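You operate a simulated robot arm through the tools that you are given. There is no shell and no other tool.

You are at the controls of a simulated robot arm. One attempt, no reset.

JOB
Press the ball-shaped dough piece on the tray by the press flat and put it back there.
Fine: use the dough press and leave its tray shut.

The check looks at the end state, three seconds after you hand in, the way a careful person would. Anything else that was tipped, shoved, dropped, spilled or broken makes it a failure.

ROBOT AND FRAMES
A 6-joint arm with a two-finger parallel gripper, fixed in place. Base frame: the origin is at the foot of the arm, x ahead of it, y to its left, z up. Units: m, rad, N and s.
Its first joint turns from -2.897 to 2.897 rad. Payload 3.91 kg.
Tool frame: the origin (TCP) lies between the finger pads and is the grasp point; the fingertips stand 0.03 m ahead of it; z points along the fingers, y is the line along which they close. Largest opening 0.11 m; finger width 0.02, thickness 0.01; the body of the gripper, 0.048 by 0.112 m, starts 0.055 m behind the TCP.
Orientation is that of the tool frame in the base frame, as [roll, pitch, yaw] about the fixed x, y, z axes, in that order (R = Rz(yaw) Ry(pitch) Rx(roll)). With the fingers straight down and closing along the base's y, the tool's x points along the base's -x, its y along +y and its z along -z.

CONTROLS
- The arm moves only by the tool servo_tool. Its argument "commands" is a list of rows, each a list of 3 entries, a list of its own where there are three numbers: the turn, a rotation vector about the tool's x, y, z in rad, then the shift along the tool's x, y, z in m, then the gripper command, from -1 (shut) to 1 (fully open), values between in proportion. In form: [[[wx, wy, wz], [x, y, z], jaw], ...]. A call has 1 to 20 rows; each row shifts and turns the commanded pose from where the row before left it, along the tool's axes as they then stand. Each row takes 0.2 s and may step no farther than 0.05 m and 0.15 rad from the row before; otherwise, or with a gripper value out of range, the whole call is refused. A pose out of reach is approached as far as the arm can. The call stops where the force on the tool passes 40 N (or 10 N more than at its start, if that is more) or the arm is blocked; 0.2 s more then pass. Each finger travels about 0.153 m/s and halts on what it meets, pressing with about 40 N; the grip force reading is that of the motor and also rises with nothing between the fingers. The clock runs only during rows and for 0.2 s after the last one: add rows that do not move to give the fingers time. The reply holds the time, the measured pose of the TCP, the force on the tool along the base axes, the opening and the grip force, in the units named above and with some noise, with the torque about the TCP (base axes, N m) and any sound that the robot's microphone picked up.
- Cameras (640 x 400 px; columns grow to the right, rows downward): "scene" is fixed at [0.4023, -0.4998, 1.4057]; the picture's right is [0.86, -0.51, 0.00], its down [0.41, 0.70, -0.59] and it looks along [0.30, 0.51, 0.81] (base axes); focal length 214 px, centre (320, 200). "wrist" rides on the gripper at [0.072, 0.017, -0.103] in the tool frame; the picture's right is [-0.23, 0.97, 0.00], its down [-0.76, -0.18, -0.62] and it looks along [-0.61, -0.14, 0.78] (tool axes); focal length 222 px, centre (320, 200). There is no depth. A picture from a camera that has moved, and an enlarged one, comes with that camera's place and axes in the base frame and with its lens.
- capture(camera): a new picture of that camera. The clock stands still meanwhile.
- close_up(camera, box): a new picture of the part [left, top, right, bottom] of that camera's present view, enlarged. The clock stands still meanwhile.
- finish_job(): hands the job in; it is judged then, once.

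Nothing tells you positions but the pictures and the camera data. Unless the task says otherwise, let go and move clear before handing in.

The tools are called after "Request:" as a command line: name --argument value ..., lists and objects as JSON in quotes. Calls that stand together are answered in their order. servo_tool: Moves the arm, as the interface text tells. Its arguments: {"type":"object","properties":{"commands":{"type":"array"}},"required":["commands"]} The other tools are called the same way: capture (camera) takes a picture; close_up (camera, box) takes an enlarged picture of a part of a camera's view; finish_job () hands the job in.

At the start:

```text
clock: 0.0
tool_pos: [0.225, -0.486, 1.1853]
ee_rot: [-3.14, -0.001, 3.141]
wrist_force: [-0.1, -0.1, -1.1]
moment: [-0.01, -0.02, -0.02]
gripper_width: 0.1101
finger_force: 0.0
```

scene: 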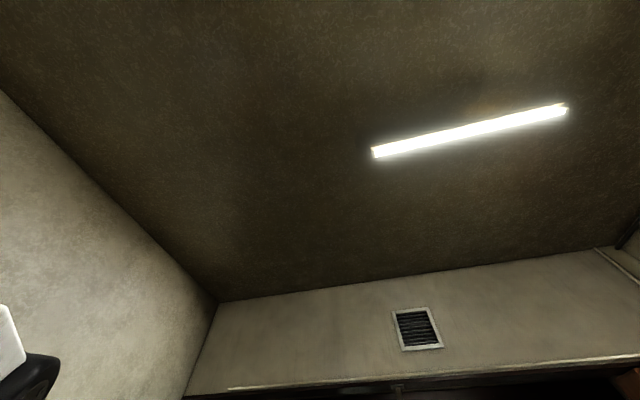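
wrist: 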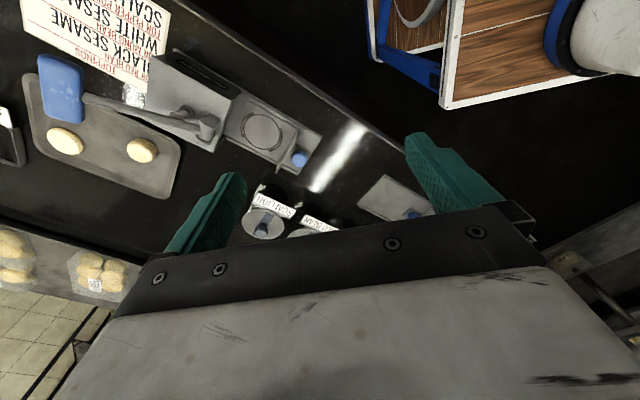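

The scene camera points up at the ceiling, so it is of little use; the wrist camera shows a bench with a sign, a tray with dough pieces, and a grey press with a lever. I'll look closer at the wrist view first.

Request:
capture --camera "wrist"

Request:
close_up --camera "wrist" --box '[0, 0, 320, 200]'

Request:
close_up --camera "wrist" --box '[160, 40, 480, 240]'

Request:
capture --camera "scene"

```text
taken
camera wrist: at [0.1515, -0.4695, 1.2891], right [0.23, 0.97, 0.0], down [0.76, -0.18, 0.62], along [0.61, -0.14, -0.78], focal length 222 px, centre (320, 200)
```

wrist: 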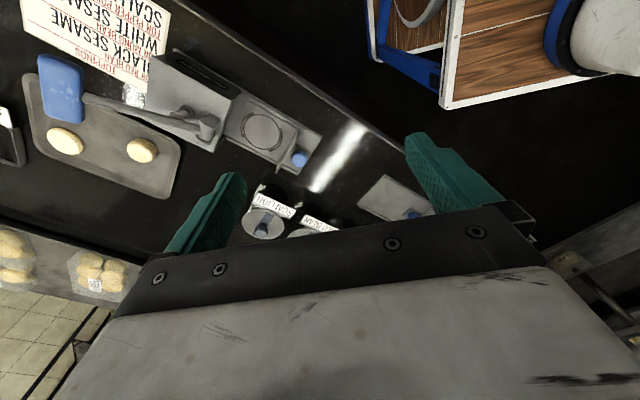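

```text
2.00 times, centred on (160, 100) of wrist
camera zoom: at [0.1515, -0.4695, 1.2891], right [0.23, 0.97, 0.0], down [0.76, -0.18, 0.62], along [0.61, -0.14, -0.78], focal length 444 px, centre (640, 400)
```

zoom: 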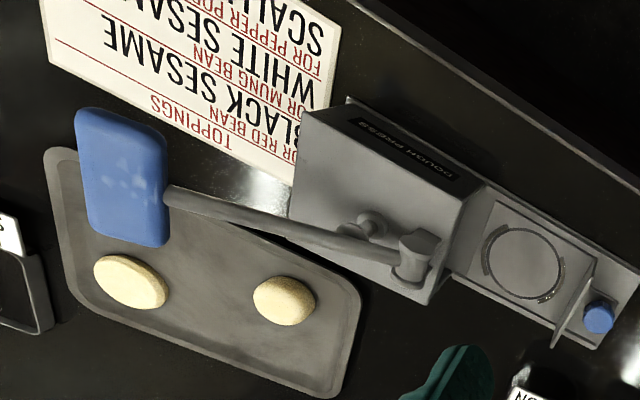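

```text
2.00 times, centred on (320, 140) of wrist
camera zoom: at [0.1515, -0.4695, 1.2891], right [0.23, 0.97, 0.0], down [0.76, -0.18, 0.62], along [0.61, -0.14, -0.78], focal length 444 px, centre (320, 320)
```

zoom: 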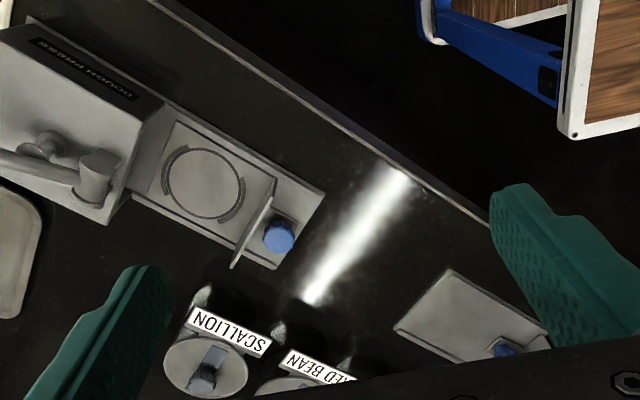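

```text
taken
```

scene: 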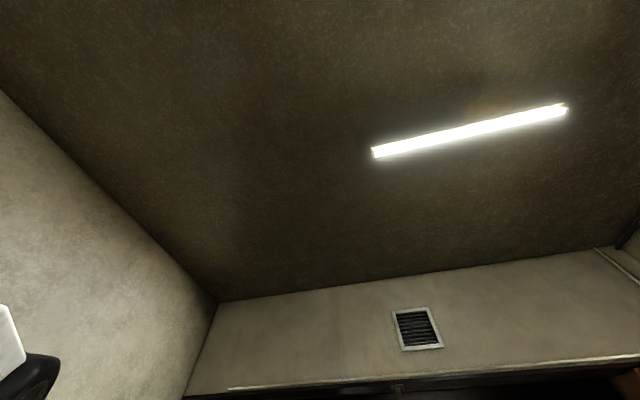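

The bench looks to lie well below the fingers, with the press at about base x≈0.3, y≈-0.65 and the dough tray beyond it toward -y. I'll move the camera sideways to triangulate.

Request:
servo_tool --commands '[[[0, 0, 0], [0, -0.04, 0], 1], [[0, 0, 0], [0, -0.04, 0], 1], [[0, 0, 0], [0, -0.04, 0], 1], [[0, 0, 0], [0, -0.03, 0], 1], [[0, 0, 0], [0, 0, 0], 1]]'

Request:
capture --camera "wrist"

Request:
close_up --camera "wrist" --box '[80, 0, 400, 200]'

```text
clock: 1.2
tool_pos: [0.2245, -0.6362, 1.1865]
ee_rot: [-3.141, 0.001, -3.139]
wrist_force: [0.5, 0.4, 0.0]
moment: [-0.01, 0.01, 0.0]
gripper_width: 0.1101
finger_force: 0.0
```

```text
taken
camera wrist: at [0.1506, -0.62, 1.2891], right [0.23, 0.97, 0.0], down [0.76, -0.18, 0.62], along [0.61, -0.14, -0.78], focal length 222 px, centre (320, 200)
```

wrist: 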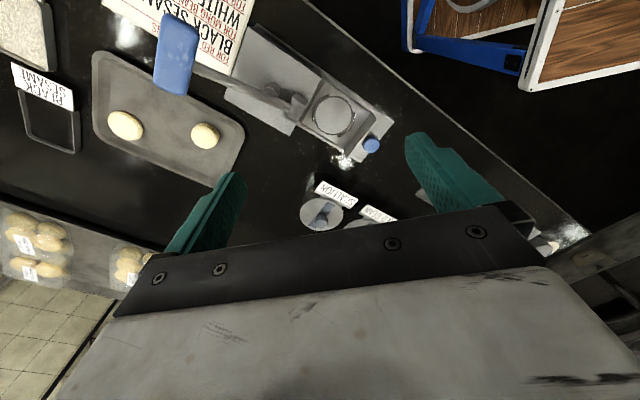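

```text
2.00 times, centred on (240, 100) of wrist
camera zoom: at [0.1506, -0.62, 1.2891], right [0.23, 0.97, 0.0], down [0.76, -0.18, 0.62], along [0.61, -0.14, -0.78], focal length 444 px, centre (480, 400)
```

zoom: 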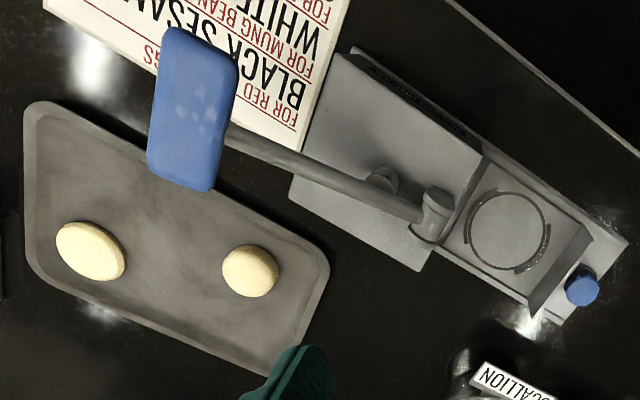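

Triangulation puts the drawer recess near (0.294, -0.624, 0.848), the blue drawer knob near (0.36, -0.562, 0.869), the lever grip near (0.142, -0.773, 1.01) and the rounder dough near (0.276, -0.892). I'll move the camera back to get the press and tray centred in view.

Request:
servo_tool --commands '[[[0, 0, 0], [0.04, -0.01, 0], 1], [[0, 0, 0], [0.04, -0.01, 0], 1], [[0, 0, 0], [0.04, -0.01, 0], 1], [[0, 0, 0], [0.04, -0.01, 0], 1], [[0, 0, 0], [0.04, -0.01, 0], 1], [[0, 0, 0], [0, 0, 0], 1]]'

Request:
capture --camera "wrist"

Request:
close_up --camera "wrist" --box '[200, 40, 440, 190]'

Request:
close_up --camera "wrist" --box '[80, 40, 320, 190]'

```text
clock: 2.6
tool_pos: [0.0266, -0.688, 1.1863]
ee_rot: [-3.139, 0.0, -3.139]
wrist_force: [0.4, 0.0, -0.9]
moment: [-0.02, 0.01, 0.01]
gripper_width: 0.1099
finger_force: 0.0
```

```text
taken
camera wrist: at [-0.0477, -0.6714, 1.2884], right [0.23, 0.97, 0.0], down [0.76, -0.18, 0.62], along [0.61, -0.14, -0.78], focal length 222 px, centre (320, 200)
```

wrist: 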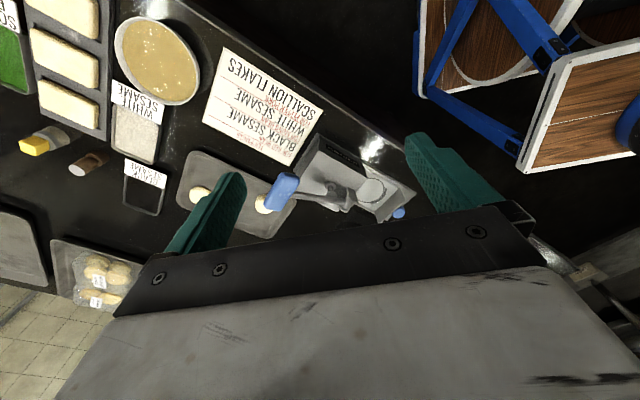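

```text
2.67 times, centred on (320, 115) of wrist
camera zoom: at [-0.0477, -0.6714, 1.2884], right [0.23, 0.97, 0.0], down [0.76, -0.18, 0.62], along [0.61, -0.14, -0.78], focal length 592 px, centre (320, 427)
```

zoom: 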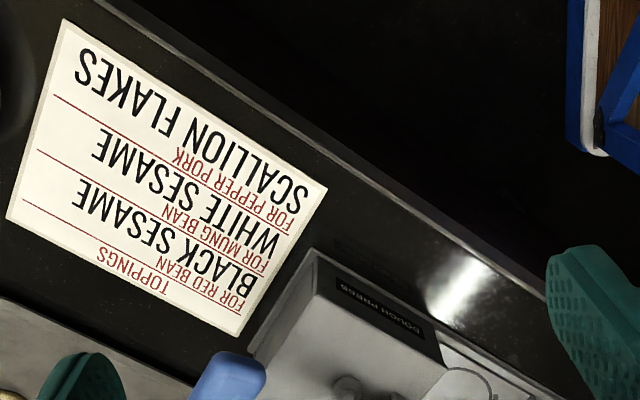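

```text
2.67 times, centred on (200, 115) of wrist
camera zoom: at [-0.0477, -0.6714, 1.2884], right [0.23, 0.97, 0.0], down [0.76, -0.18, 0.62], along [0.61, -0.14, -0.78], focal length 592 px, centre (640, 427)
```

zoom: 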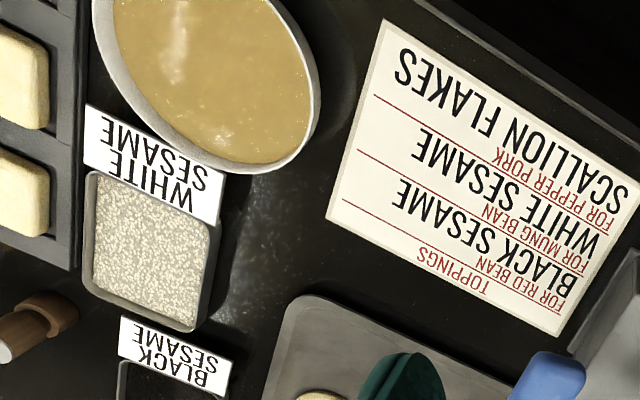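

The view from here is partly blocked by the gripper. I'll go back over to the better vantage and turn the wrist a little so I see the press from another side.

Request:
servo_tool --commands '[[[0, 0, 0], [-0.04, 0.015, 0], 1], [[0, 0, 0], [-0.04, 0.015, 0], 1], [[0, 0, 0], [-0.04, 0.015, 0], 1], [[0, 0, 0], [-0.03, 0.015, 0], 1], [[0, 0, 0], [0, 0, 0], 1]]'

Request:
close_up --camera "wrist" --box '[200, 40, 440, 190]'

Request:
capture --camera "wrist"

```text
clock: 3.8
tool_pos: [0.1759, -0.6272, 1.1837]
ee_rot: [-3.14, 0.0, 3.141]
wrist_force: [0.8, -1.0, 0.0]
moment: [-0.01, 0.0, 0.02]
gripper_width: 0.11
finger_force: 0.0
```

```text
2.67 times, centred on (320, 115) of wrist
camera zoom: at [0.1019, -0.6106, 1.2873], right [0.23, 0.97, 0.0], down [0.76, -0.18, 0.62], along [0.61, -0.14, -0.78], focal length 592 px, centre (320, 427)
```

zoom: 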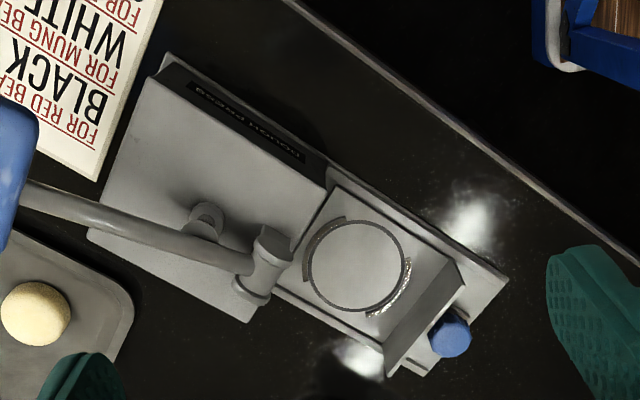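

```text
taken
camera wrist: at [0.1019, -0.6106, 1.2873], right [0.23, 0.97, 0.0], down [0.76, -0.18, 0.62], along [0.61, -0.14, -0.78], focal length 222 px, centre (320, 200)
```

wrist: 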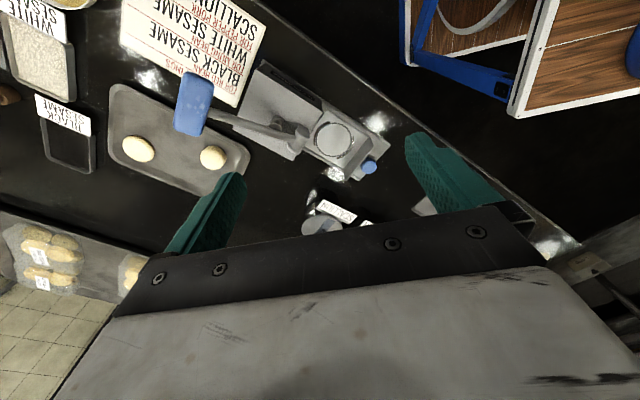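

The counter edge runs at about 45° in the base frame; the press's slide axis is parallel to it. I'll turn the wrist by 45° (yaw to about 135°) to align with the counter and look again.

Request:
servo_tool --commands '[[[0, 0, 0.131], [0, 0, 0], 1], [[0, 0, 0.131], [0, 0, 0], 1], [[0, 0, 0.131], [0, 0, 0], 1], [[0, 0, 0.131], [0, 0, 0], 1], [[0, 0, 0.131], [0, 0, 0], 1], [[0, 0, 0.1304], [0, 0, 0], 1], [[0, 0, 0], [0, 0, 0], 1]]'

Request:
capture --camera "wrist"

```text
clock: 5.4
tool_pos: [0.1744, -0.6272, 1.186]
ee_rot: [-3.14, 0.002, 2.356]
wrist_force: [0.5, -0.4, -0.7]
moment: [0.03, -0.02, -0.01]
gripper_width: 0.1103
finger_force: 0.2
```

```text
taken
camera wrist: at [0.1339, -0.5637, 1.2894], right [0.85, 0.53, 0.0], down [0.41, -0.66, 0.62], along [0.33, -0.53, -0.78], focal length 222 px, centre (320, 200)
```

wrist: 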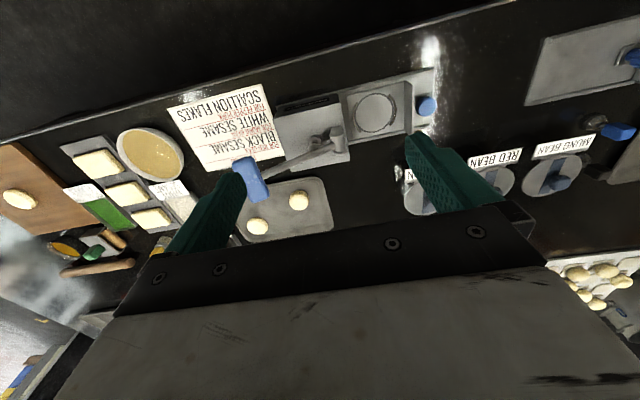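

Request:
close_up --camera "wrist" --box '[230, 50, 450, 187]'

Request:
close_up --camera "wrist" --box '[220, 140, 360, 240]'

Request:
close_up --camera "wrist" --box '[380, 20, 640, 220]'

Request:
close_up --camera "wrist" --box '[0, 100, 240, 300]'

```text
2.91 times, centred on (340, 118) of wrist
camera zoom: at [0.1339, -0.5637, 1.2894], right [0.85, 0.53, 0.0], down [0.41, -0.66, 0.62], along [0.33, -0.53, -0.78], focal length 646 px, centre (262, 437)
```

zoom: 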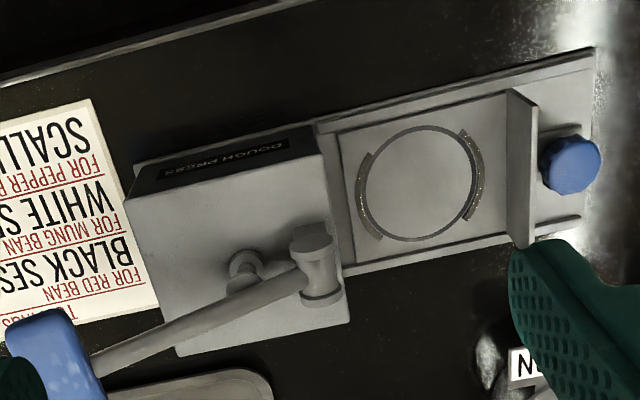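

```text
4.00 times, centred on (290, 190) of wrist
camera zoom: at [0.1339, -0.5637, 1.2894], right [0.85, 0.53, 0.0], down [0.41, -0.66, 0.62], along [0.33, -0.53, -0.78], focal length 888 px, centre (440, 240)
```

zoom: 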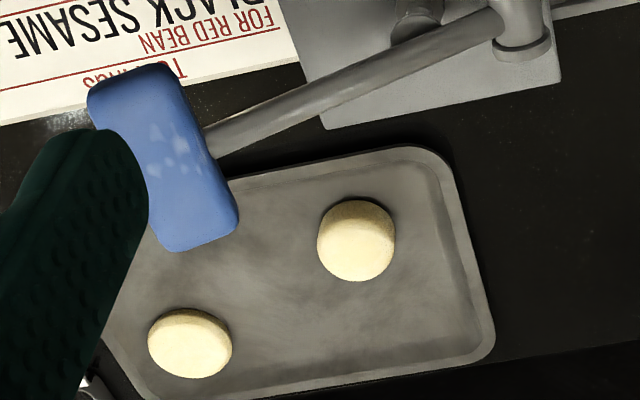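

```text
2.00 times, centred on (510, 120) of wrist
camera zoom: at [0.1339, -0.5637, 1.2894], right [0.85, 0.53, 0.0], down [0.41, -0.66, 0.62], along [0.33, -0.53, -0.78], focal length 444 px, centre (-60, 360)
```

zoom: 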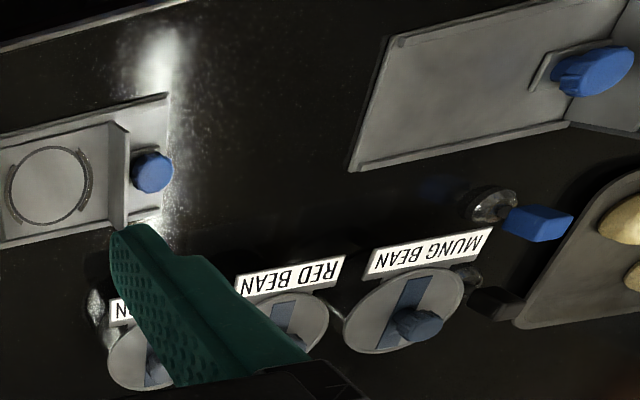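

```text
2.00 times, centred on (120, 200) of wrist
camera zoom: at [0.1339, -0.5637, 1.2894], right [0.85, 0.53, 0.0], down [0.41, -0.66, 0.62], along [0.33, -0.53, -0.78], focal length 444 px, centre (720, 200)
```

zoom: 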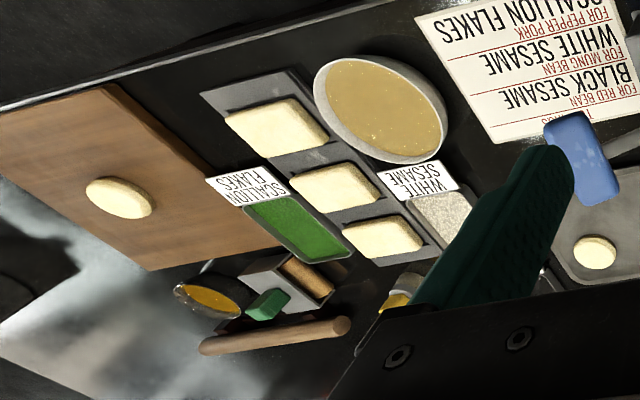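

The right-hand dough (at about 0.276, -0.892) is the round one, about 5 cm across; the left one is flatter. I'll move over the drawer knob and turn the wrist further (yaw ~45°) to look at the knob and the front plate from the outer side.

Request:
servo_tool --commands '[[[0, 0, 0], [-0.017, 0.044, 0], 1], [[0, 0, 0], [-0.017, 0.044, 0], 1], [[0, 0, 0], [-0.017, 0.044, 0], 1], [[0, 0, 0], [-0.017, 0.044, 0], 1], [[0, 0, 0], [-0.017, 0.044, 0], 1], [[0, 0, 0.131], [0, 0, 0], 1], [[0, 0, 0.131], [0, 0, 0], 1], [[0, 0, 0.131], [0, 0, 0], 1], [[0, 0, 0.131], [0, 0, 0], 1], [[0, 0, 0.131], [0, 0, 0], 1], [[0, 0, 0.131], [0, 0, 0], 1], [[0, 0, 0.131], [0, 0, 0], 1], [[0, 0, 0.131], [0, 0, 0], 1], [[0, 0, 0.131], [0, 0, 0], 1], [[0, 0, 0.131], [0, 0, 0], 1], [[0, 0, 0.131], [0, 0, 0], 1], [[0, 0, 0.13], [0, 0, 0], 1], [[0, 0, 0], [0, 0, 0], 1]]'

Request:
capture --camera "wrist"

Request:
close_up --camera "wrist" --box '[220, 40, 420, 165]'

```text
clock: 9.2
tool_pos: [0.3901, -0.5307, 1.1857]
ee_rot: [3.14, 0.003, 0.784]
wrist_force: [-0.2, -0.8, 0.2]
moment: [0.0, 0.01, 0.03]
gripper_width: 0.11
finger_force: 0.0
```

```text
taken
camera wrist: at [0.4523, -0.4916, 1.2893], right [0.53, -0.85, 0.0], down [-0.66, -0.41, 0.62], along [-0.53, -0.33, -0.78], focal length 222 px, centre (320, 200)
```

wrist: 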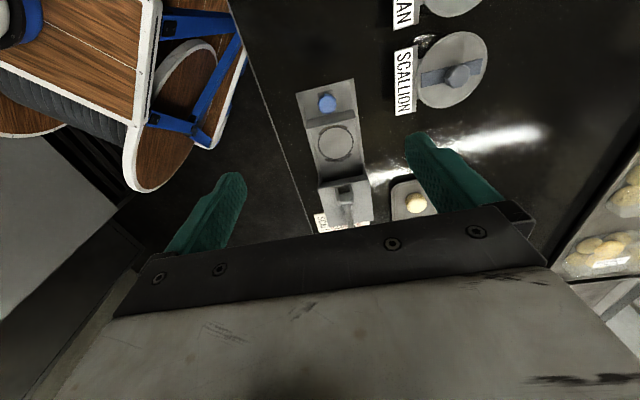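

```text
3.20 times, centred on (320, 102) of wrist
camera zoom: at [0.4523, -0.4916, 1.2893], right [0.53, -0.85, 0.0], down [-0.66, -0.41, 0.62], along [-0.53, -0.33, -0.78], focal length 711 px, centre (320, 512)
```

zoom: 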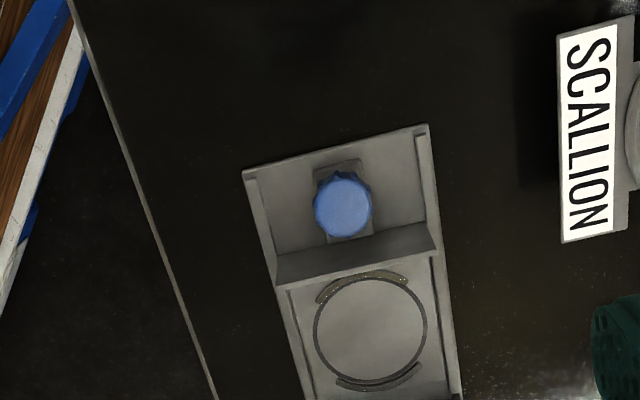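

Yaw 45° is reachable; the knob is an upright cap (about 3.2 cm wide, top z≈0.874) on a bracket, and the recess has gaps on its ±n sides where fingers fit. Next I go over the round dough to refine its position.

Request:
servo_tool --commands '[[[0, 0, 0], [-0.037, 0.0218, 0.008], 1], [[0, 0, 0], [-0.037, 0.0218, 0.008], 1], [[0, 0, 0], [-0.037, 0.0218, 0.008], 1], [[0, 0, 0], [-0.037, 0.0218, 0.008], 1], [[0, 0, 0], [-0.037, 0.0218, 0.008], 1], [[0, 0, 0], [-0.037, 0.0218, 0.008], 1], [[0, 0, 0], [-0.037, 0.0218, 0.008], 1], [[0, 0, 0], [-0.037, 0.0218, 0.008], 1], [[0, 0, 0], [0, 0, 0], 1]]'

Request:
capture --camera "wrist"

Request:
close_up --camera "wrist" --box '[240, 50, 400, 150]'

```text
clock: 11.2
tool_pos: [0.3025, -0.8362, 1.1228]
ee_rot: [-3.141, -0.001, 0.785]
wrist_force: [0.4, -0.7, -0.3]
moment: [-0.01, 0.02, -0.01]
gripper_width: 0.1101
finger_force: 0.2
out of reach, approached as far as the arm can: row 8
```

```text
taken
camera wrist: at [0.3643, -0.7959, 1.2251], right [0.53, -0.85, 0.0], down [-0.66, -0.41, 0.62], along [-0.53, -0.33, -0.78], focal length 222 px, centre (320, 200)
```

wrist: 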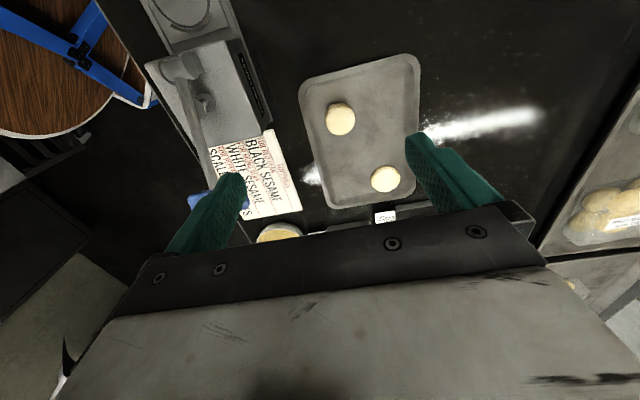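

```text
4.00 times, centred on (320, 100) of wrist
camera zoom: at [0.3643, -0.7959, 1.2251], right [0.53, -0.85, 0.0], down [-0.66, -0.41, 0.62], along [-0.53, -0.33, -0.78], focal length 888 px, centre (320, 600)
```

zoom: 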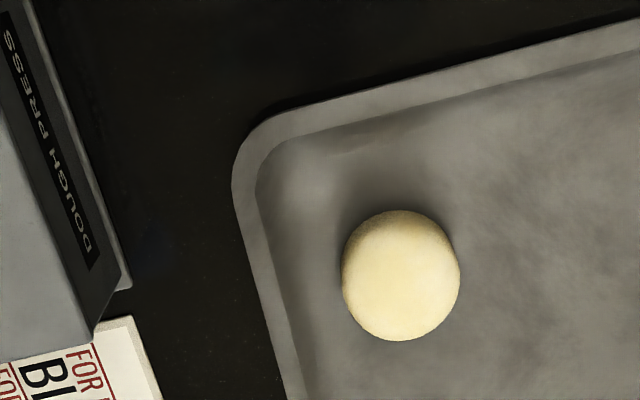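

The round dough is confirmed at about (0.275, -0.892), 5 cm across, centre z≈0.847. The arm hit its reach limit at this height, so I'll descend first and check the pose.

Request:
servo_tool --commands '[[[0, 0, 0], [0, 0, 0.03], 1], [[0, 0, 0], [0, 0, 0.03], 1], [[0, 0, 0], [0, 0, 0.03], 1], [[0, 0, 0], [0, 0, 0], 1]]'

Request:
capture --camera "wrist"

```text
clock: 12.2
tool_pos: [0.3065, -0.8345, 1.0276]
ee_rot: [3.14, 0.002, 0.786]
wrist_force: [-0.6, -0.2, -0.2]
moment: [-0.02, 0.0, 0.01]
gripper_width: 0.11
finger_force: 0.1
```

```text
taken
camera wrist: at [0.368, -0.795, 1.1304], right [0.53, -0.85, 0.0], down [-0.66, -0.41, 0.62], along [-0.53, -0.33, -0.78], focal length 222 px, centre (320, 200)
```

wrist: 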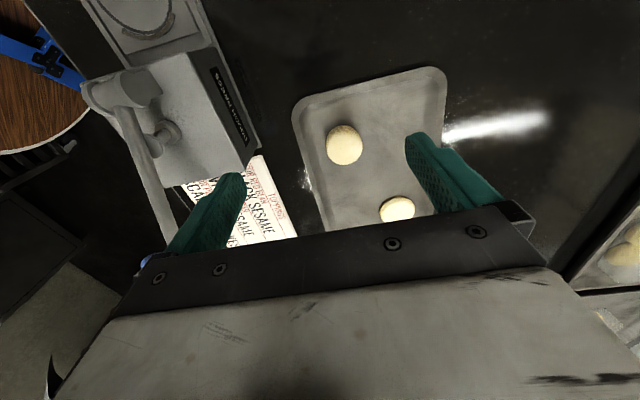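

Request:
servo_tool --commands '[[[0, 0, 0], [-0.021, 0.0061, 0.024], 1], [[0, 0, 0], [-0.021, 0.0061, 0.024], 1], [[0, 0, 0], [-0.021, 0.0061, 0.024], 1], [[0, 0, 0], [0, 0, 0], 1]]'

Request:
capture --camera "wrist"

Request:
close_up --camera "wrist" --box '[160, 120, 480, 320]'

```text
clock: 13.2
tool_pos: [0.2721, -0.8809, 0.9522]
ee_rot: [3.14, 0.001, 0.784]
wrist_force: [-0.6, 0.5, -0.3]
moment: [-0.02, 0.01, 0.04]
gripper_width: 0.1099
finger_force: 0.1
out of reach, approached as far as the arm can: row 3
```

```text
taken
camera wrist: at [0.3339, -0.8425, 1.0555], right [0.53, -0.85, 0.0], down [-0.66, -0.41, 0.62], along [-0.53, -0.33, -0.78], focal length 222 px, centre (320, 200)
```

wrist: 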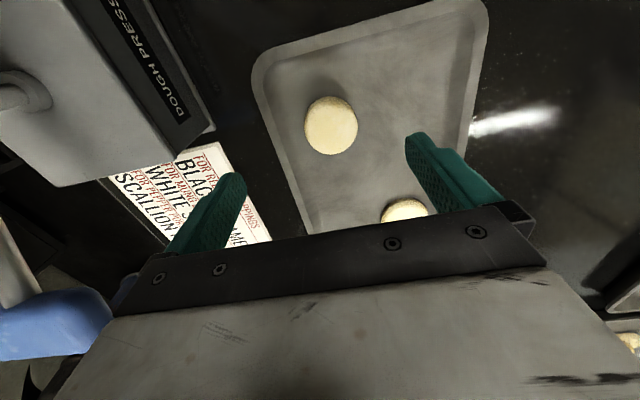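

```text
2.00 times, centred on (320, 220) of wrist
camera zoom: at [0.3339, -0.8425, 1.0555], right [0.53, -0.85, 0.0], down [-0.66, -0.41, 0.62], along [-0.53, -0.33, -0.78], focal length 444 px, centre (320, 160)
```

zoom: 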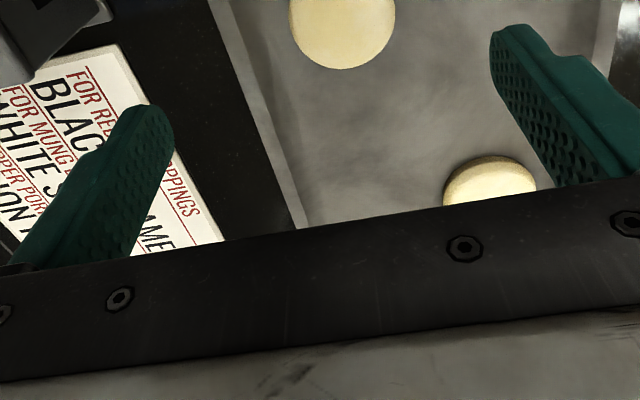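

The dough lies about 5 cm from the tray's near rim, so I'll narrow the opening to 7 cm before going down, then descend and centre on it.

Request:
servo_tool --commands '[[[0, 0, 0], [0, 0, 0.01], 0.27], [[0, 0, 0], [0, 0, 0.015], 0.27], [[0, 0, 0], [0, 0, 0.015], 0.27], [[0, 0, 0], [-0.0029, 0.0048, 0.005], 0.27], [[0, 0, 0], [-0.0029, 0.0047, 0.005], 0.27], [[0, 0, 0], [0, 0, 0], 0.27]]'

Request:
capture --camera "wrist"

Request:
close_up --camera "wrist" --box '[200, 100, 440, 250]'

```text
clock: 14.6
tool_pos: [0.2755, -0.889, 0.9036]
ee_rot: [3.14, -0.001, 0.786]
wrist_force: [0.8, -0.6, -0.2]
moment: [-0.02, 0.0, -0.01]
gripper_width: 0.07
finger_force: 0.0
out of reach, approached as far as the arm can: row 5
```

```text
taken
camera wrist: at [0.3377, -0.8497, 1.0065], right [0.53, -0.85, 0.0], down [-0.66, -0.41, 0.62], along [-0.53, -0.33, -0.78], focal length 222 px, centre (320, 200)
```

wrist: 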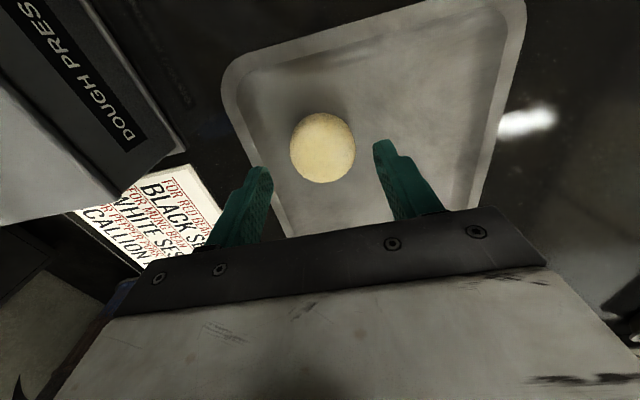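

```text
2.67 times, centred on (320, 175) of wrist
camera zoom: at [0.3377, -0.8497, 1.0065], right [0.53, -0.85, 0.0], down [-0.66, -0.41, 0.62], along [-0.53, -0.33, -0.78], focal length 592 px, centre (320, 267)
```

zoom: 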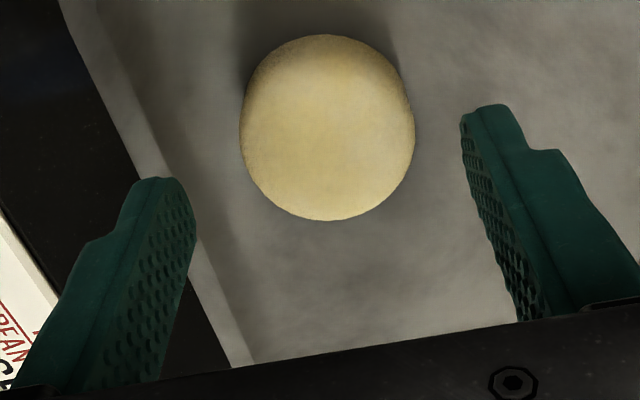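

Alignment looks right. I'll narrow to about 6.2 cm to stay off the rim and go down around the dough in small steps.

Request:
servo_tool --commands '[[[0, 0, 0], [0, 0, 0.01], 0.13], [[0, 0, 0], [-0.0028, 0.0014, 0.01], 0.13], [[0, 0, 0], [0, 0, 0.01], 0.13], [[0, 0, 0], [0, 0, 0.008], 0.13], [[0, 0, 0], [0, 0, 0], 0.13]]'

Request:
capture --camera "wrist"

Request:
close_up --camera "wrist" --box '[200, 100, 440, 250]'

```text
clock: 15.8
tool_pos: [0.2757, -0.8916, 0.8646]
ee_rot: [3.139, 0.001, 0.785]
wrist_force: [0.0, 0.3, -0.2]
moment: [-0.02, 0.02, -0.02]
gripper_width: 0.0622
finger_force: 0.0
```

```text
taken
camera wrist: at [0.3362, -0.8528, 0.9676], right [0.53, -0.85, 0.0], down [-0.66, -0.41, 0.62], along [-0.53, -0.33, -0.78], focal length 222 px, centre (320, 200)
```

wrist: 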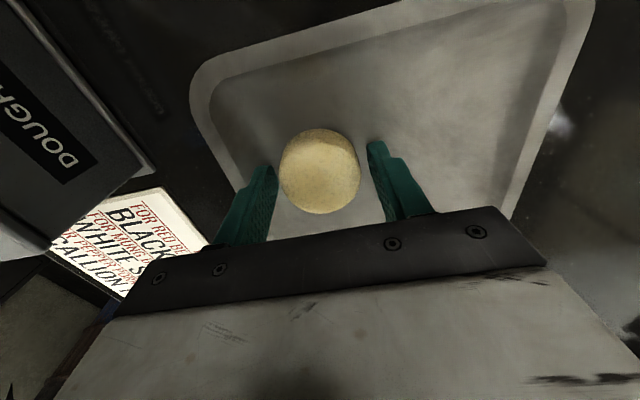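

```text
2.67 times, centred on (320, 175) of wrist
camera zoom: at [0.3362, -0.8528, 0.9676], right [0.53, -0.85, 0.0], down [-0.66, -0.41, 0.62], along [-0.53, -0.33, -0.78], focal length 592 px, centre (320, 267)
```

zoom: 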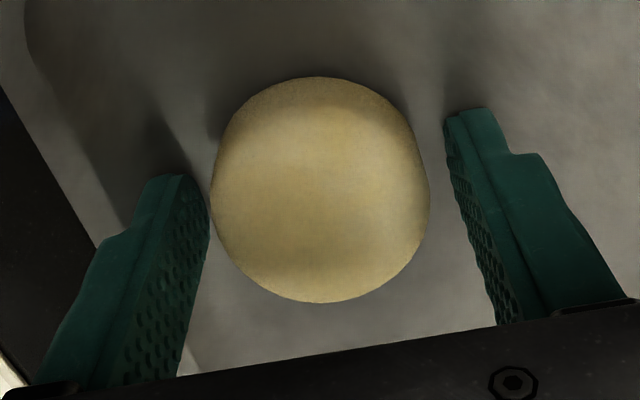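

The fingers straddle the dough with clear margins. I'll lower 4 mm more and close gently to find contact.

Request:
servo_tool --commands '[[[0, 0, 0], [0, 0, 0.004], 0.13], [[0, 0, 0], [0, 0, 0], 0.0], [[0, 0, 0], [0, 0, 0], -0.09], [[0, 0, 0], [0, 0, 0], -0.16], [[0, 0, 0], [0, 0, 0], -0.16]]'

Request:
close_up --camera "wrist" --box '[200, 100, 440, 250]'

```text
clock: 17.0
tool_pos: [0.2737, -0.89, 0.8639]
ee_rot: [3.137, 0.004, 0.784]
wrist_force: [-8.8, 6.8, 29.7]
moment: [0.74, 0.71, 0.0]
gripper_width: 0.048
finger_force: 40.5
```

```text
2.67 times, centred on (320, 175) of wrist
camera zoom: at [0.3353, -0.8512, 0.967], right [0.53, -0.85, 0.0], down [-0.66, -0.41, 0.62], along [-0.53, -0.33, -0.78], focal length 592 px, centre (320, 267)
```

zoom: 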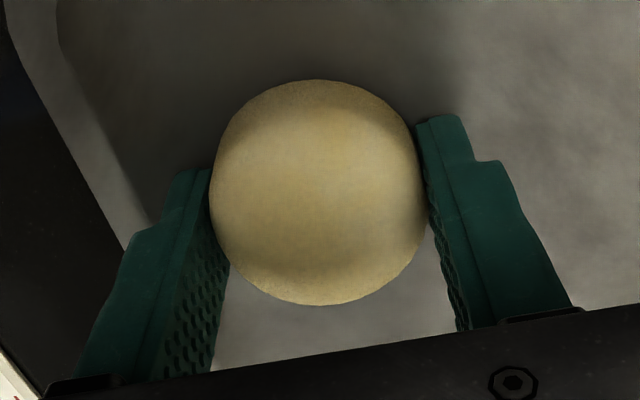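

The near-side fingertip touched the tray's fillet (30 N up), while the dough is now held at 4.8 cm. I'll lift right away to relieve it.

Request:
servo_tool --commands '[[[0, 0, 0], [0, 0, -0.004], -0.16], [[0, 0, 0], [0, 0, -0.008], -0.16], [[0, 0, 0], [0, 0, -0.015], -0.16], [[0, 0, 0], [0, 0, -0.02], -0.16], [[0, 0, 0], [0, 0, 0], -0.16]]'

Request:
capture --camera "wrist"

```text
clock: 18.2
tool_pos: [0.2754, -0.8866, 0.9085]
ee_rot: [-3.141, -0.001, 0.785]
wrist_force: [0.2, 0.3, -0.4]
moment: [-0.04, 0.0, 0.01]
gripper_width: 0.0476
finger_force: 40.1
out of reach, approached as far as the arm can: row 4
```

```text
taken
camera wrist: at [0.3369, -0.8473, 1.0112], right [0.53, -0.85, 0.0], down [-0.66, -0.41, 0.62], along [-0.53, -0.33, -0.78], focal length 222 px, centre (320, 200)
```

wrist: 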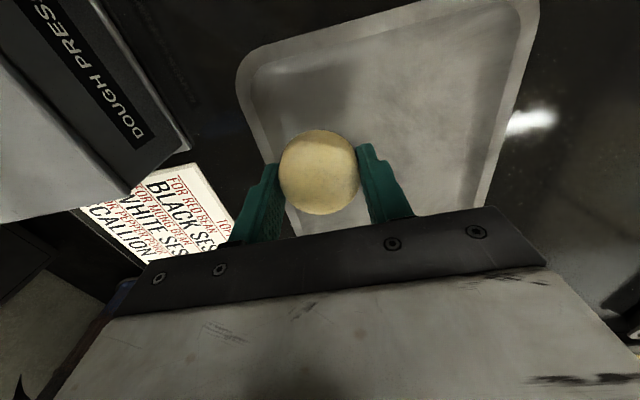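

The dough is lifted and held. I'll raise to about z=1.0 and carry it around the housing to above the drawer recess.

Request:
servo_tool --commands '[[[0, 0, 0], [0.035, -0.012, -0.015], -0.16], [[0, 0, 0], [0.04, -0.0115, -0.025], -0.16], [[0, 0, 0], [0.04, -0.0115, -0.025], -0.16], [[0, 0, 0], [0.04, -0.0115, -0.025], -0.16], [[0, 0, 0], [0.015, -0.0309, 0], -0.16], [[0, 0, 0], [0.0101, -0.0309, 0], -0.16], [[0, 0, 0], [0.0101, -0.0309, 0], -0.16], [[0, 0, 0], [0.0101, -0.0309, 0], -0.16], [[0, 0, 0], [0, 0, 0], -0.16]]'

Request:
capture --camera "wrist"

Request:
close_up --camera "wrist" --box '[180, 0, 460, 175]'

```text
clock: 20.2
tool_pos: [0.3006, -0.6256, 0.9936]
ee_rot: [3.139, 0.001, 0.786]
wrist_force: [0.4, -0.6, 0.2]
moment: [0.01, 0.03, 0.0]
gripper_width: 0.0478
finger_force: 40.4
```

```text
taken
camera wrist: at [0.3623, -0.586, 1.0981], right [0.53, -0.85, 0.0], down [-0.66, -0.41, 0.62], along [-0.53, -0.33, -0.78], focal length 222 px, centre (320, 200)
```

wrist: 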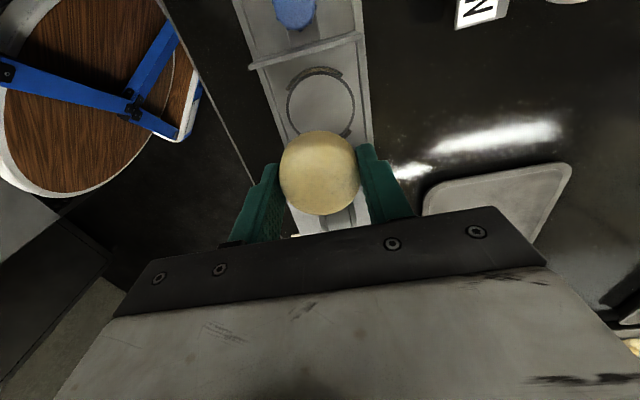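

```text
2.29 times, centred on (320, 88) of wrist
camera zoom: at [0.3623, -0.586, 1.0981], right [0.53, -0.85, 0.0], down [-0.66, -0.41, 0.62], along [-0.53, -0.33, -0.78], focal length 508 px, centre (320, 457)
```

zoom: 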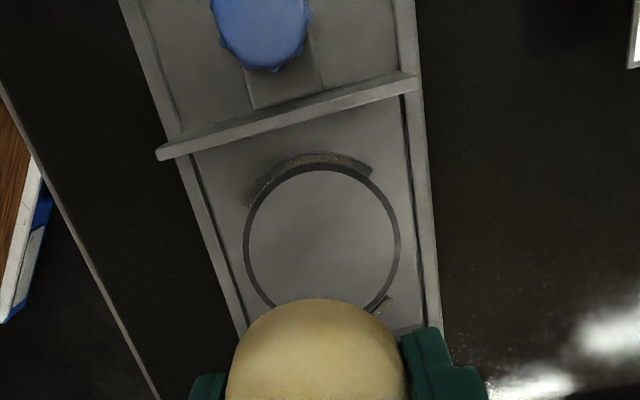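

The gripper is right above the recess (about 0.300, -0.626). I'll lower the dough toward it.

Request:
servo_tool --commands '[[[0, 0, 0], [0, 0, 0.03], -0.16], [[0, 0, 0], [0, 0, 0.03], -0.16], [[0, 0, 0], [0, 0, 0.02], -0.16], [[0, 0, 0], [0, 0, 0.015], -0.16], [[0, 0, 0], [0, 0, 0], -0.16]]'

Request:
capture --camera "wrist"

Request:
close_up --camera "wrist" --box '[200, 60, 440, 210]'

```text
clock: 21.4
tool_pos: [0.2964, -0.6254, 0.9034]
ee_rot: [3.14, -0.002, 0.785]
wrist_force: [0.8, 0.2, -0.9]
moment: [0.0, 0.01, -0.02]
gripper_width: 0.0478
finger_force: 40.0
```

```text
taken
camera wrist: at [0.3575, -0.5869, 1.0059], right [0.53, -0.85, 0.0], down [-0.66, -0.41, 0.62], along [-0.53, -0.33, -0.78], focal length 222 px, centre (320, 200)
```

wrist: 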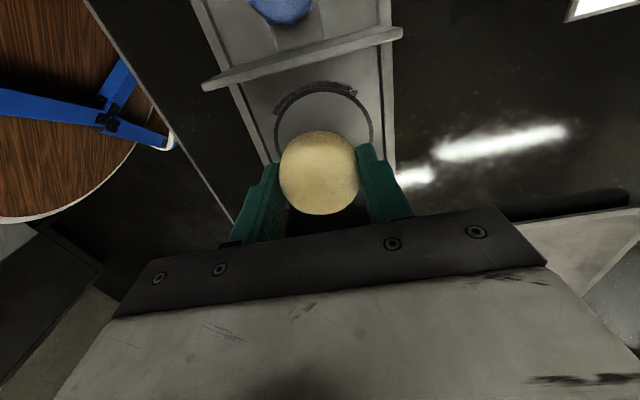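

```text
2.67 times, centred on (320, 135) of wrist
camera zoom: at [0.3575, -0.5869, 1.0059], right [0.53, -0.85, 0.0], down [-0.66, -0.41, 0.62], along [-0.53, -0.33, -0.78], focal length 592 px, centre (320, 373)
```

zoom: 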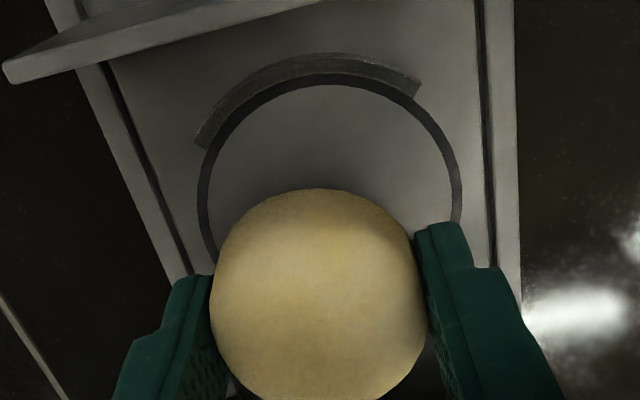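

Request:
servo_tool --commands '[[[0, 0, 0], [0, 0.002, 0.005], -0.16], [[0, 0, 0], [0, 0, 0.004], -0.16], [[0, 0, 0], [0, 0, 0], -0.16]]'

```text
clock: 22.2
tool_pos: [0.2991, -0.6261, 0.8923]
ee_rot: [3.141, 0.002, 0.785]
wrist_force: [-0.7, 0.1, -0.5]
moment: [0.0, 0.04, 0.01]
gripper_width: 0.0475
finger_force: 40.2
```

No contact yet at z=0.892; continuing down in 2–3 mm steps while watching the force.

Request:
servo_tool --commands '[[[0, 0, 0], [0, 0, 0.003], -0.16], [[0, 0, 0], [0, 0, 0], -0.16]]'

Request:
close_up --camera "wrist" --box '[200, 60, 440, 210]'

```text
clock: 22.8
tool_pos: [0.2975, -0.6263, 0.8895]
ee_rot: [3.139, 0.003, 0.786]
wrist_force: [-0.1, 0.1, -0.7]
moment: [-0.02, -0.03, -0.01]
gripper_width: 0.0479
finger_force: 40.0
```

```text
2.67 times, centred on (320, 135) of wrist
camera zoom: at [0.3596, -0.587, 0.9931], right [0.53, -0.85, 0.0], down [-0.66, -0.41, 0.62], along [-0.53, -0.33, -0.78], focal length 592 px, centre (320, 373)
```

zoom: 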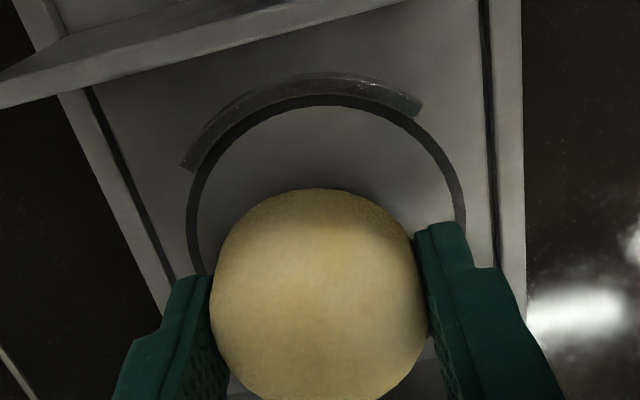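

Request:
servo_tool --commands '[[[0, 0, 0], [0, 0, 0.003], -0.16], [[0, 0, 0], [0, 0, 0], -0.16]]'

Request:
servo_tool --commands '[[[0, 0, 0], [0, 0, 0.003], -0.16], [[0, 0, 0], [0, 0, 0], -0.16]]'

```text
clock: 23.4
tool_pos: [0.2983, -0.6262, 0.8868]
ee_rot: [3.138, 0.001, 0.785]
wrist_force: [-0.1, -1.1, -0.7]
moment: [-0.01, 0.02, 0.02]
gripper_width: 0.0475
finger_force: 39.9
```

```text
clock: 24.0
tool_pos: [0.2981, -0.6261, 0.883]
ee_rot: [-3.141, 0.002, 0.784]
wrist_force: [0.1, 0.8, -0.9]
moment: [0.0, -0.01, 0.01]
gripper_width: 0.0477
finger_force: 40.0
```

Request:
close_up --camera "wrist" --box '[200, 60, 440, 210]'

Request:
servo_tool --commands '[[[0, 0, 0], [0, 0, 0.002], -0.16], [[0, 0, 0], [0, 0, 0], -0.16]]'

```text
2.67 times, centred on (320, 135) of wrist
camera zoom: at [0.3601, -0.5875, 0.9867], right [0.53, -0.85, 0.0], down [-0.66, -0.41, 0.62], along [-0.53, -0.33, -0.78], focal length 592 px, centre (320, 373)
```

zoom: 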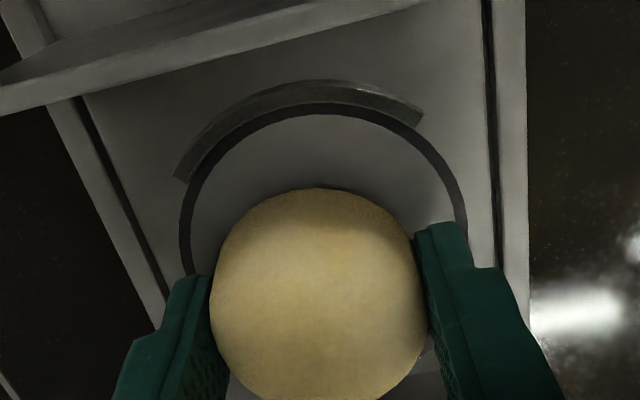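

```text
clock: 24.6
tool_pos: [0.2987, -0.6265, 0.8813]
ee_rot: [3.139, 0.001, 0.785]
wrist_force: [-0.1, 0.4, -0.4]
moment: [-0.03, 0.0, -0.01]
gripper_width: 0.0474
finger_force: 39.5
```

Request:
servo_tool --commands '[[[0, 0, 0], [0, 0, 0.002], -0.16], [[0, 0, 0], [0, 0, 0], -0.16]]'

Request:
servo_tool --commands '[[[0, 0, 0], [0, 0, 0.002], -0.16], [[0, 0, 0], [0, 0, 0], -0.16]]'

Request:
close_up --camera "wrist" --box '[200, 60, 440, 210]'

```text
clock: 25.2
tool_pos: [0.2984, -0.6267, 0.8788]
ee_rot: [3.14, 0.003, 0.786]
wrist_force: [0.1, 0.2, -0.5]
moment: [-0.02, 0.01, 0.03]
gripper_width: 0.0477
finger_force: 39.9
```

```text
clock: 25.8
tool_pos: [0.2983, -0.6259, 0.8773]
ee_rot: [3.14, 0.003, 0.786]
wrist_force: [-0.1, 0.4, -1.1]
moment: [0.0, 0.01, 0.01]
gripper_width: 0.0479
finger_force: 40.1
```

```text
2.67 times, centred on (320, 135) of wrist
camera zoom: at [0.36, -0.5877, 0.9805], right [0.53, -0.85, 0.0], down [-0.66, -0.41, 0.62], along [-0.53, -0.33, -0.78], focal length 592 px, centre (320, 373)
```

zoom: 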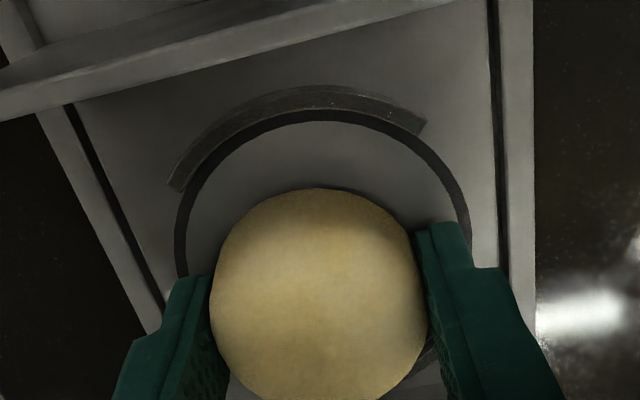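

Request:
servo_tool --commands '[[[0, 0, 0], [0, 0, 0.002], -0.16], [[0, 0, 0], [0, 0, 0], -0.16]]'

Request:
servo_tool --commands '[[[0, 0, 0], [0, 0, 0.002], -0.16], [[0, 0, 0], [0, 0, 0], -0.16]]'

Request:
servo_tool --commands '[[[0, 0, 0], [0, 0, 0.002], -0.16], [[0, 0, 0], [0, 0, 0], -0.16]]'

```text
clock: 26.4
tool_pos: [0.2984, -0.6273, 0.8744]
ee_rot: [3.14, 0.002, 0.786]
wrist_force: [0.4, 0.1, -0.9]
moment: [0.02, 0.03, 0.0]
gripper_width: 0.0477
finger_force: 39.8
```

```text
clock: 27.0
tool_pos: [0.2978, -0.6271, 0.874]
ee_rot: [3.139, 0.001, 0.786]
wrist_force: [-0.5, 0.1, -0.2]
moment: [-0.02, -0.01, 0.03]
gripper_width: 0.0474
finger_force: 39.8
```

```text
clock: 27.6
tool_pos: [0.2973, -0.6268, 0.8726]
ee_rot: [3.14, 0.001, 0.787]
wrist_force: [0.0, 0.0, -0.2]
moment: [-0.02, 0.01, 0.01]
gripper_width: 0.0477
finger_force: 40.1
```

Request:
close_up --camera "wrist" --box '[200, 60, 440, 210]'

Request:
servo_tool --commands '[[[0, 0, 0], [0, 0, 0.002], -0.16], [[0, 0, 0], [0, 0, 0], -0.16]]'

Request:
servo_tool --commands '[[[0, 0, 0], [0, 0, 0.002], -0.16], [[0, 0, 0], [0, 0, 0], -0.16]]'

```text
2.67 times, centred on (320, 135) of wrist
camera zoom: at [0.3595, -0.5875, 0.9755], right [0.53, -0.85, 0.0], down [-0.66, -0.41, 0.62], along [-0.53, -0.33, -0.78], focal length 592 px, centre (320, 373)
```

zoom: 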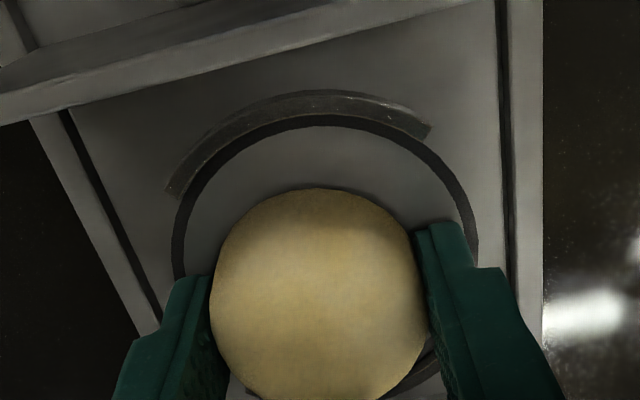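

```text
clock: 28.2
tool_pos: [0.2976, -0.6259, 0.8724]
ee_rot: [3.139, 0.002, 0.785]
wrist_force: [0.7, 2.3, 21.5]
moment: [0.59, 0.36, -0.08]
gripper_width: 0.0475
finger_force: 39.9
```

```text
clock: 28.6
tool_pos: [0.2971, -0.6283, 0.8722]
ee_rot: [3.137, 0.006, 0.785]
wrist_force: [-1.3, 5.0, 10.2]
moment: [0.47, 0.22, -0.01]
gripper_width: 0.0478
finger_force: 39.6
stopped in row 2: the force on the tool passed its limit at 42 N (the readings are from after the stop); the commanded pose is now the measured one
```

There was finger contact (not dough) at z≈0.872 on the near side. Let me look closely before deciding how to release.

Request:
capture --camera "wrist"

Request:
close_up --camera "wrist" --box '[240, 80, 400, 180]'

Request:
close_up --camera "wrist" --box '[220, 140, 420, 265]'

```text
taken
camera wrist: at [0.3588, -0.5882, 0.9752], right [0.53, -0.85, 0.0], down [-0.66, -0.41, 0.63], along [-0.53, -0.33, -0.78], focal length 222 px, centre (320, 200)
```

wrist: 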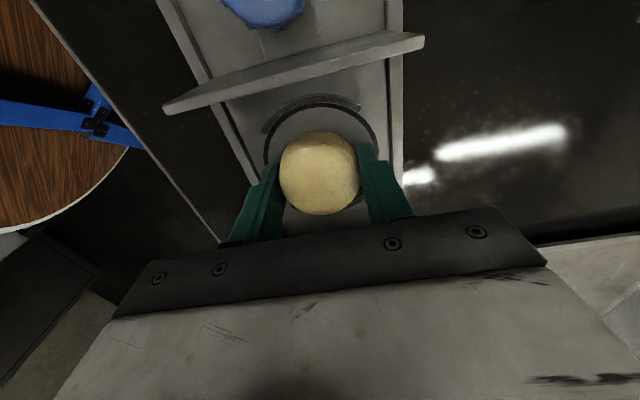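

```text
4.00 times, centred on (320, 130) of wrist
camera zoom: at [0.3588, -0.5882, 0.9752], right [0.53, -0.85, 0.0], down [-0.66, -0.41, 0.63], along [-0.53, -0.33, -0.78], focal length 888 px, centre (320, 480)
```

zoom: 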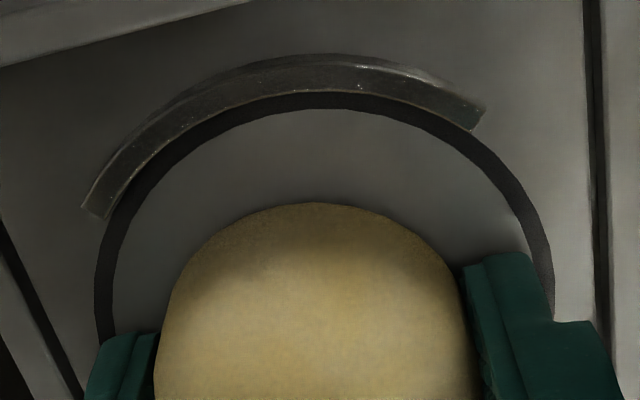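

```text
3.20 times, centred on (320, 202) of wrist
camera zoom: at [0.3588, -0.5882, 0.9752], right [0.53, -0.85, 0.0], down [-0.66, -0.41, 0.63], along [-0.53, -0.33, -0.78], focal length 711 px, centre (320, 192)
```

zoom: 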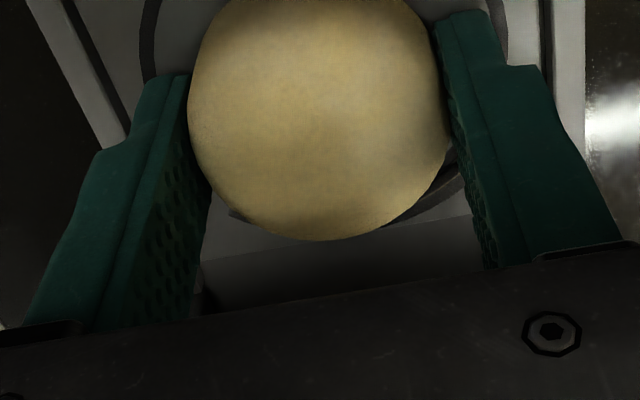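

The dough's base is level with the fingertips, so it is resting on (or within 1–2 mm of) the recess floor and centred in the ring. I'll relieve 1 mm and open slowly to ~6.2 cm.

Request:
servo_tool --commands '[[[0, 0, 0], [0, 0, -0.001], -0.16], [[0, 0, 0], [0, 0, 0], -0.12], [[0, 0, 0], [0, 0, 0], -0.08], [[0, 0, 0], [0, 0, 0], -0.02], [[0, 0, 0], [0, 0, 0], 0.05], [[0, 0, 0], [0, 0, 0], 0.13], [[0, 0, 0], [0, 0, 0], 0.13]]'

Request:
close_up --camera "wrist" --box '[200, 80, 440, 230]'

```text
clock: 30.2
tool_pos: [0.2979, -0.6271, 0.871]
ee_rot: [3.14, 0.004, 0.785]
wrist_force: [-0.3, 0.6, -0.4]
moment: [0.02, 0.01, 0.02]
gripper_width: 0.0622
finger_force: 0.1
```

```text
2.67 times, centred on (320, 155) of wrist
camera zoom: at [0.359, -0.5886, 0.9753], right [0.53, -0.85, 0.0], down [-0.66, -0.41, 0.63], along [-0.53, -0.33, -0.78], focal length 592 px, centre (320, 320)
```

zoom: 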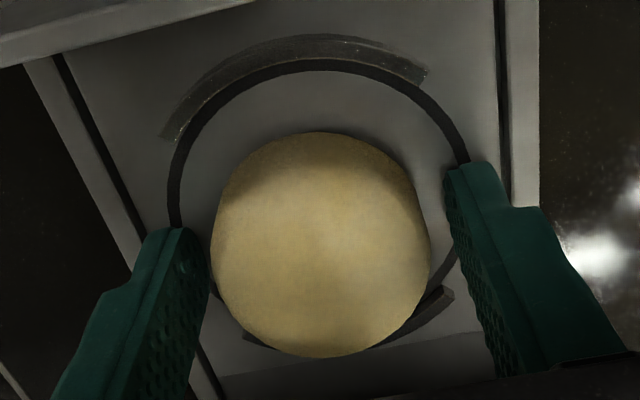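

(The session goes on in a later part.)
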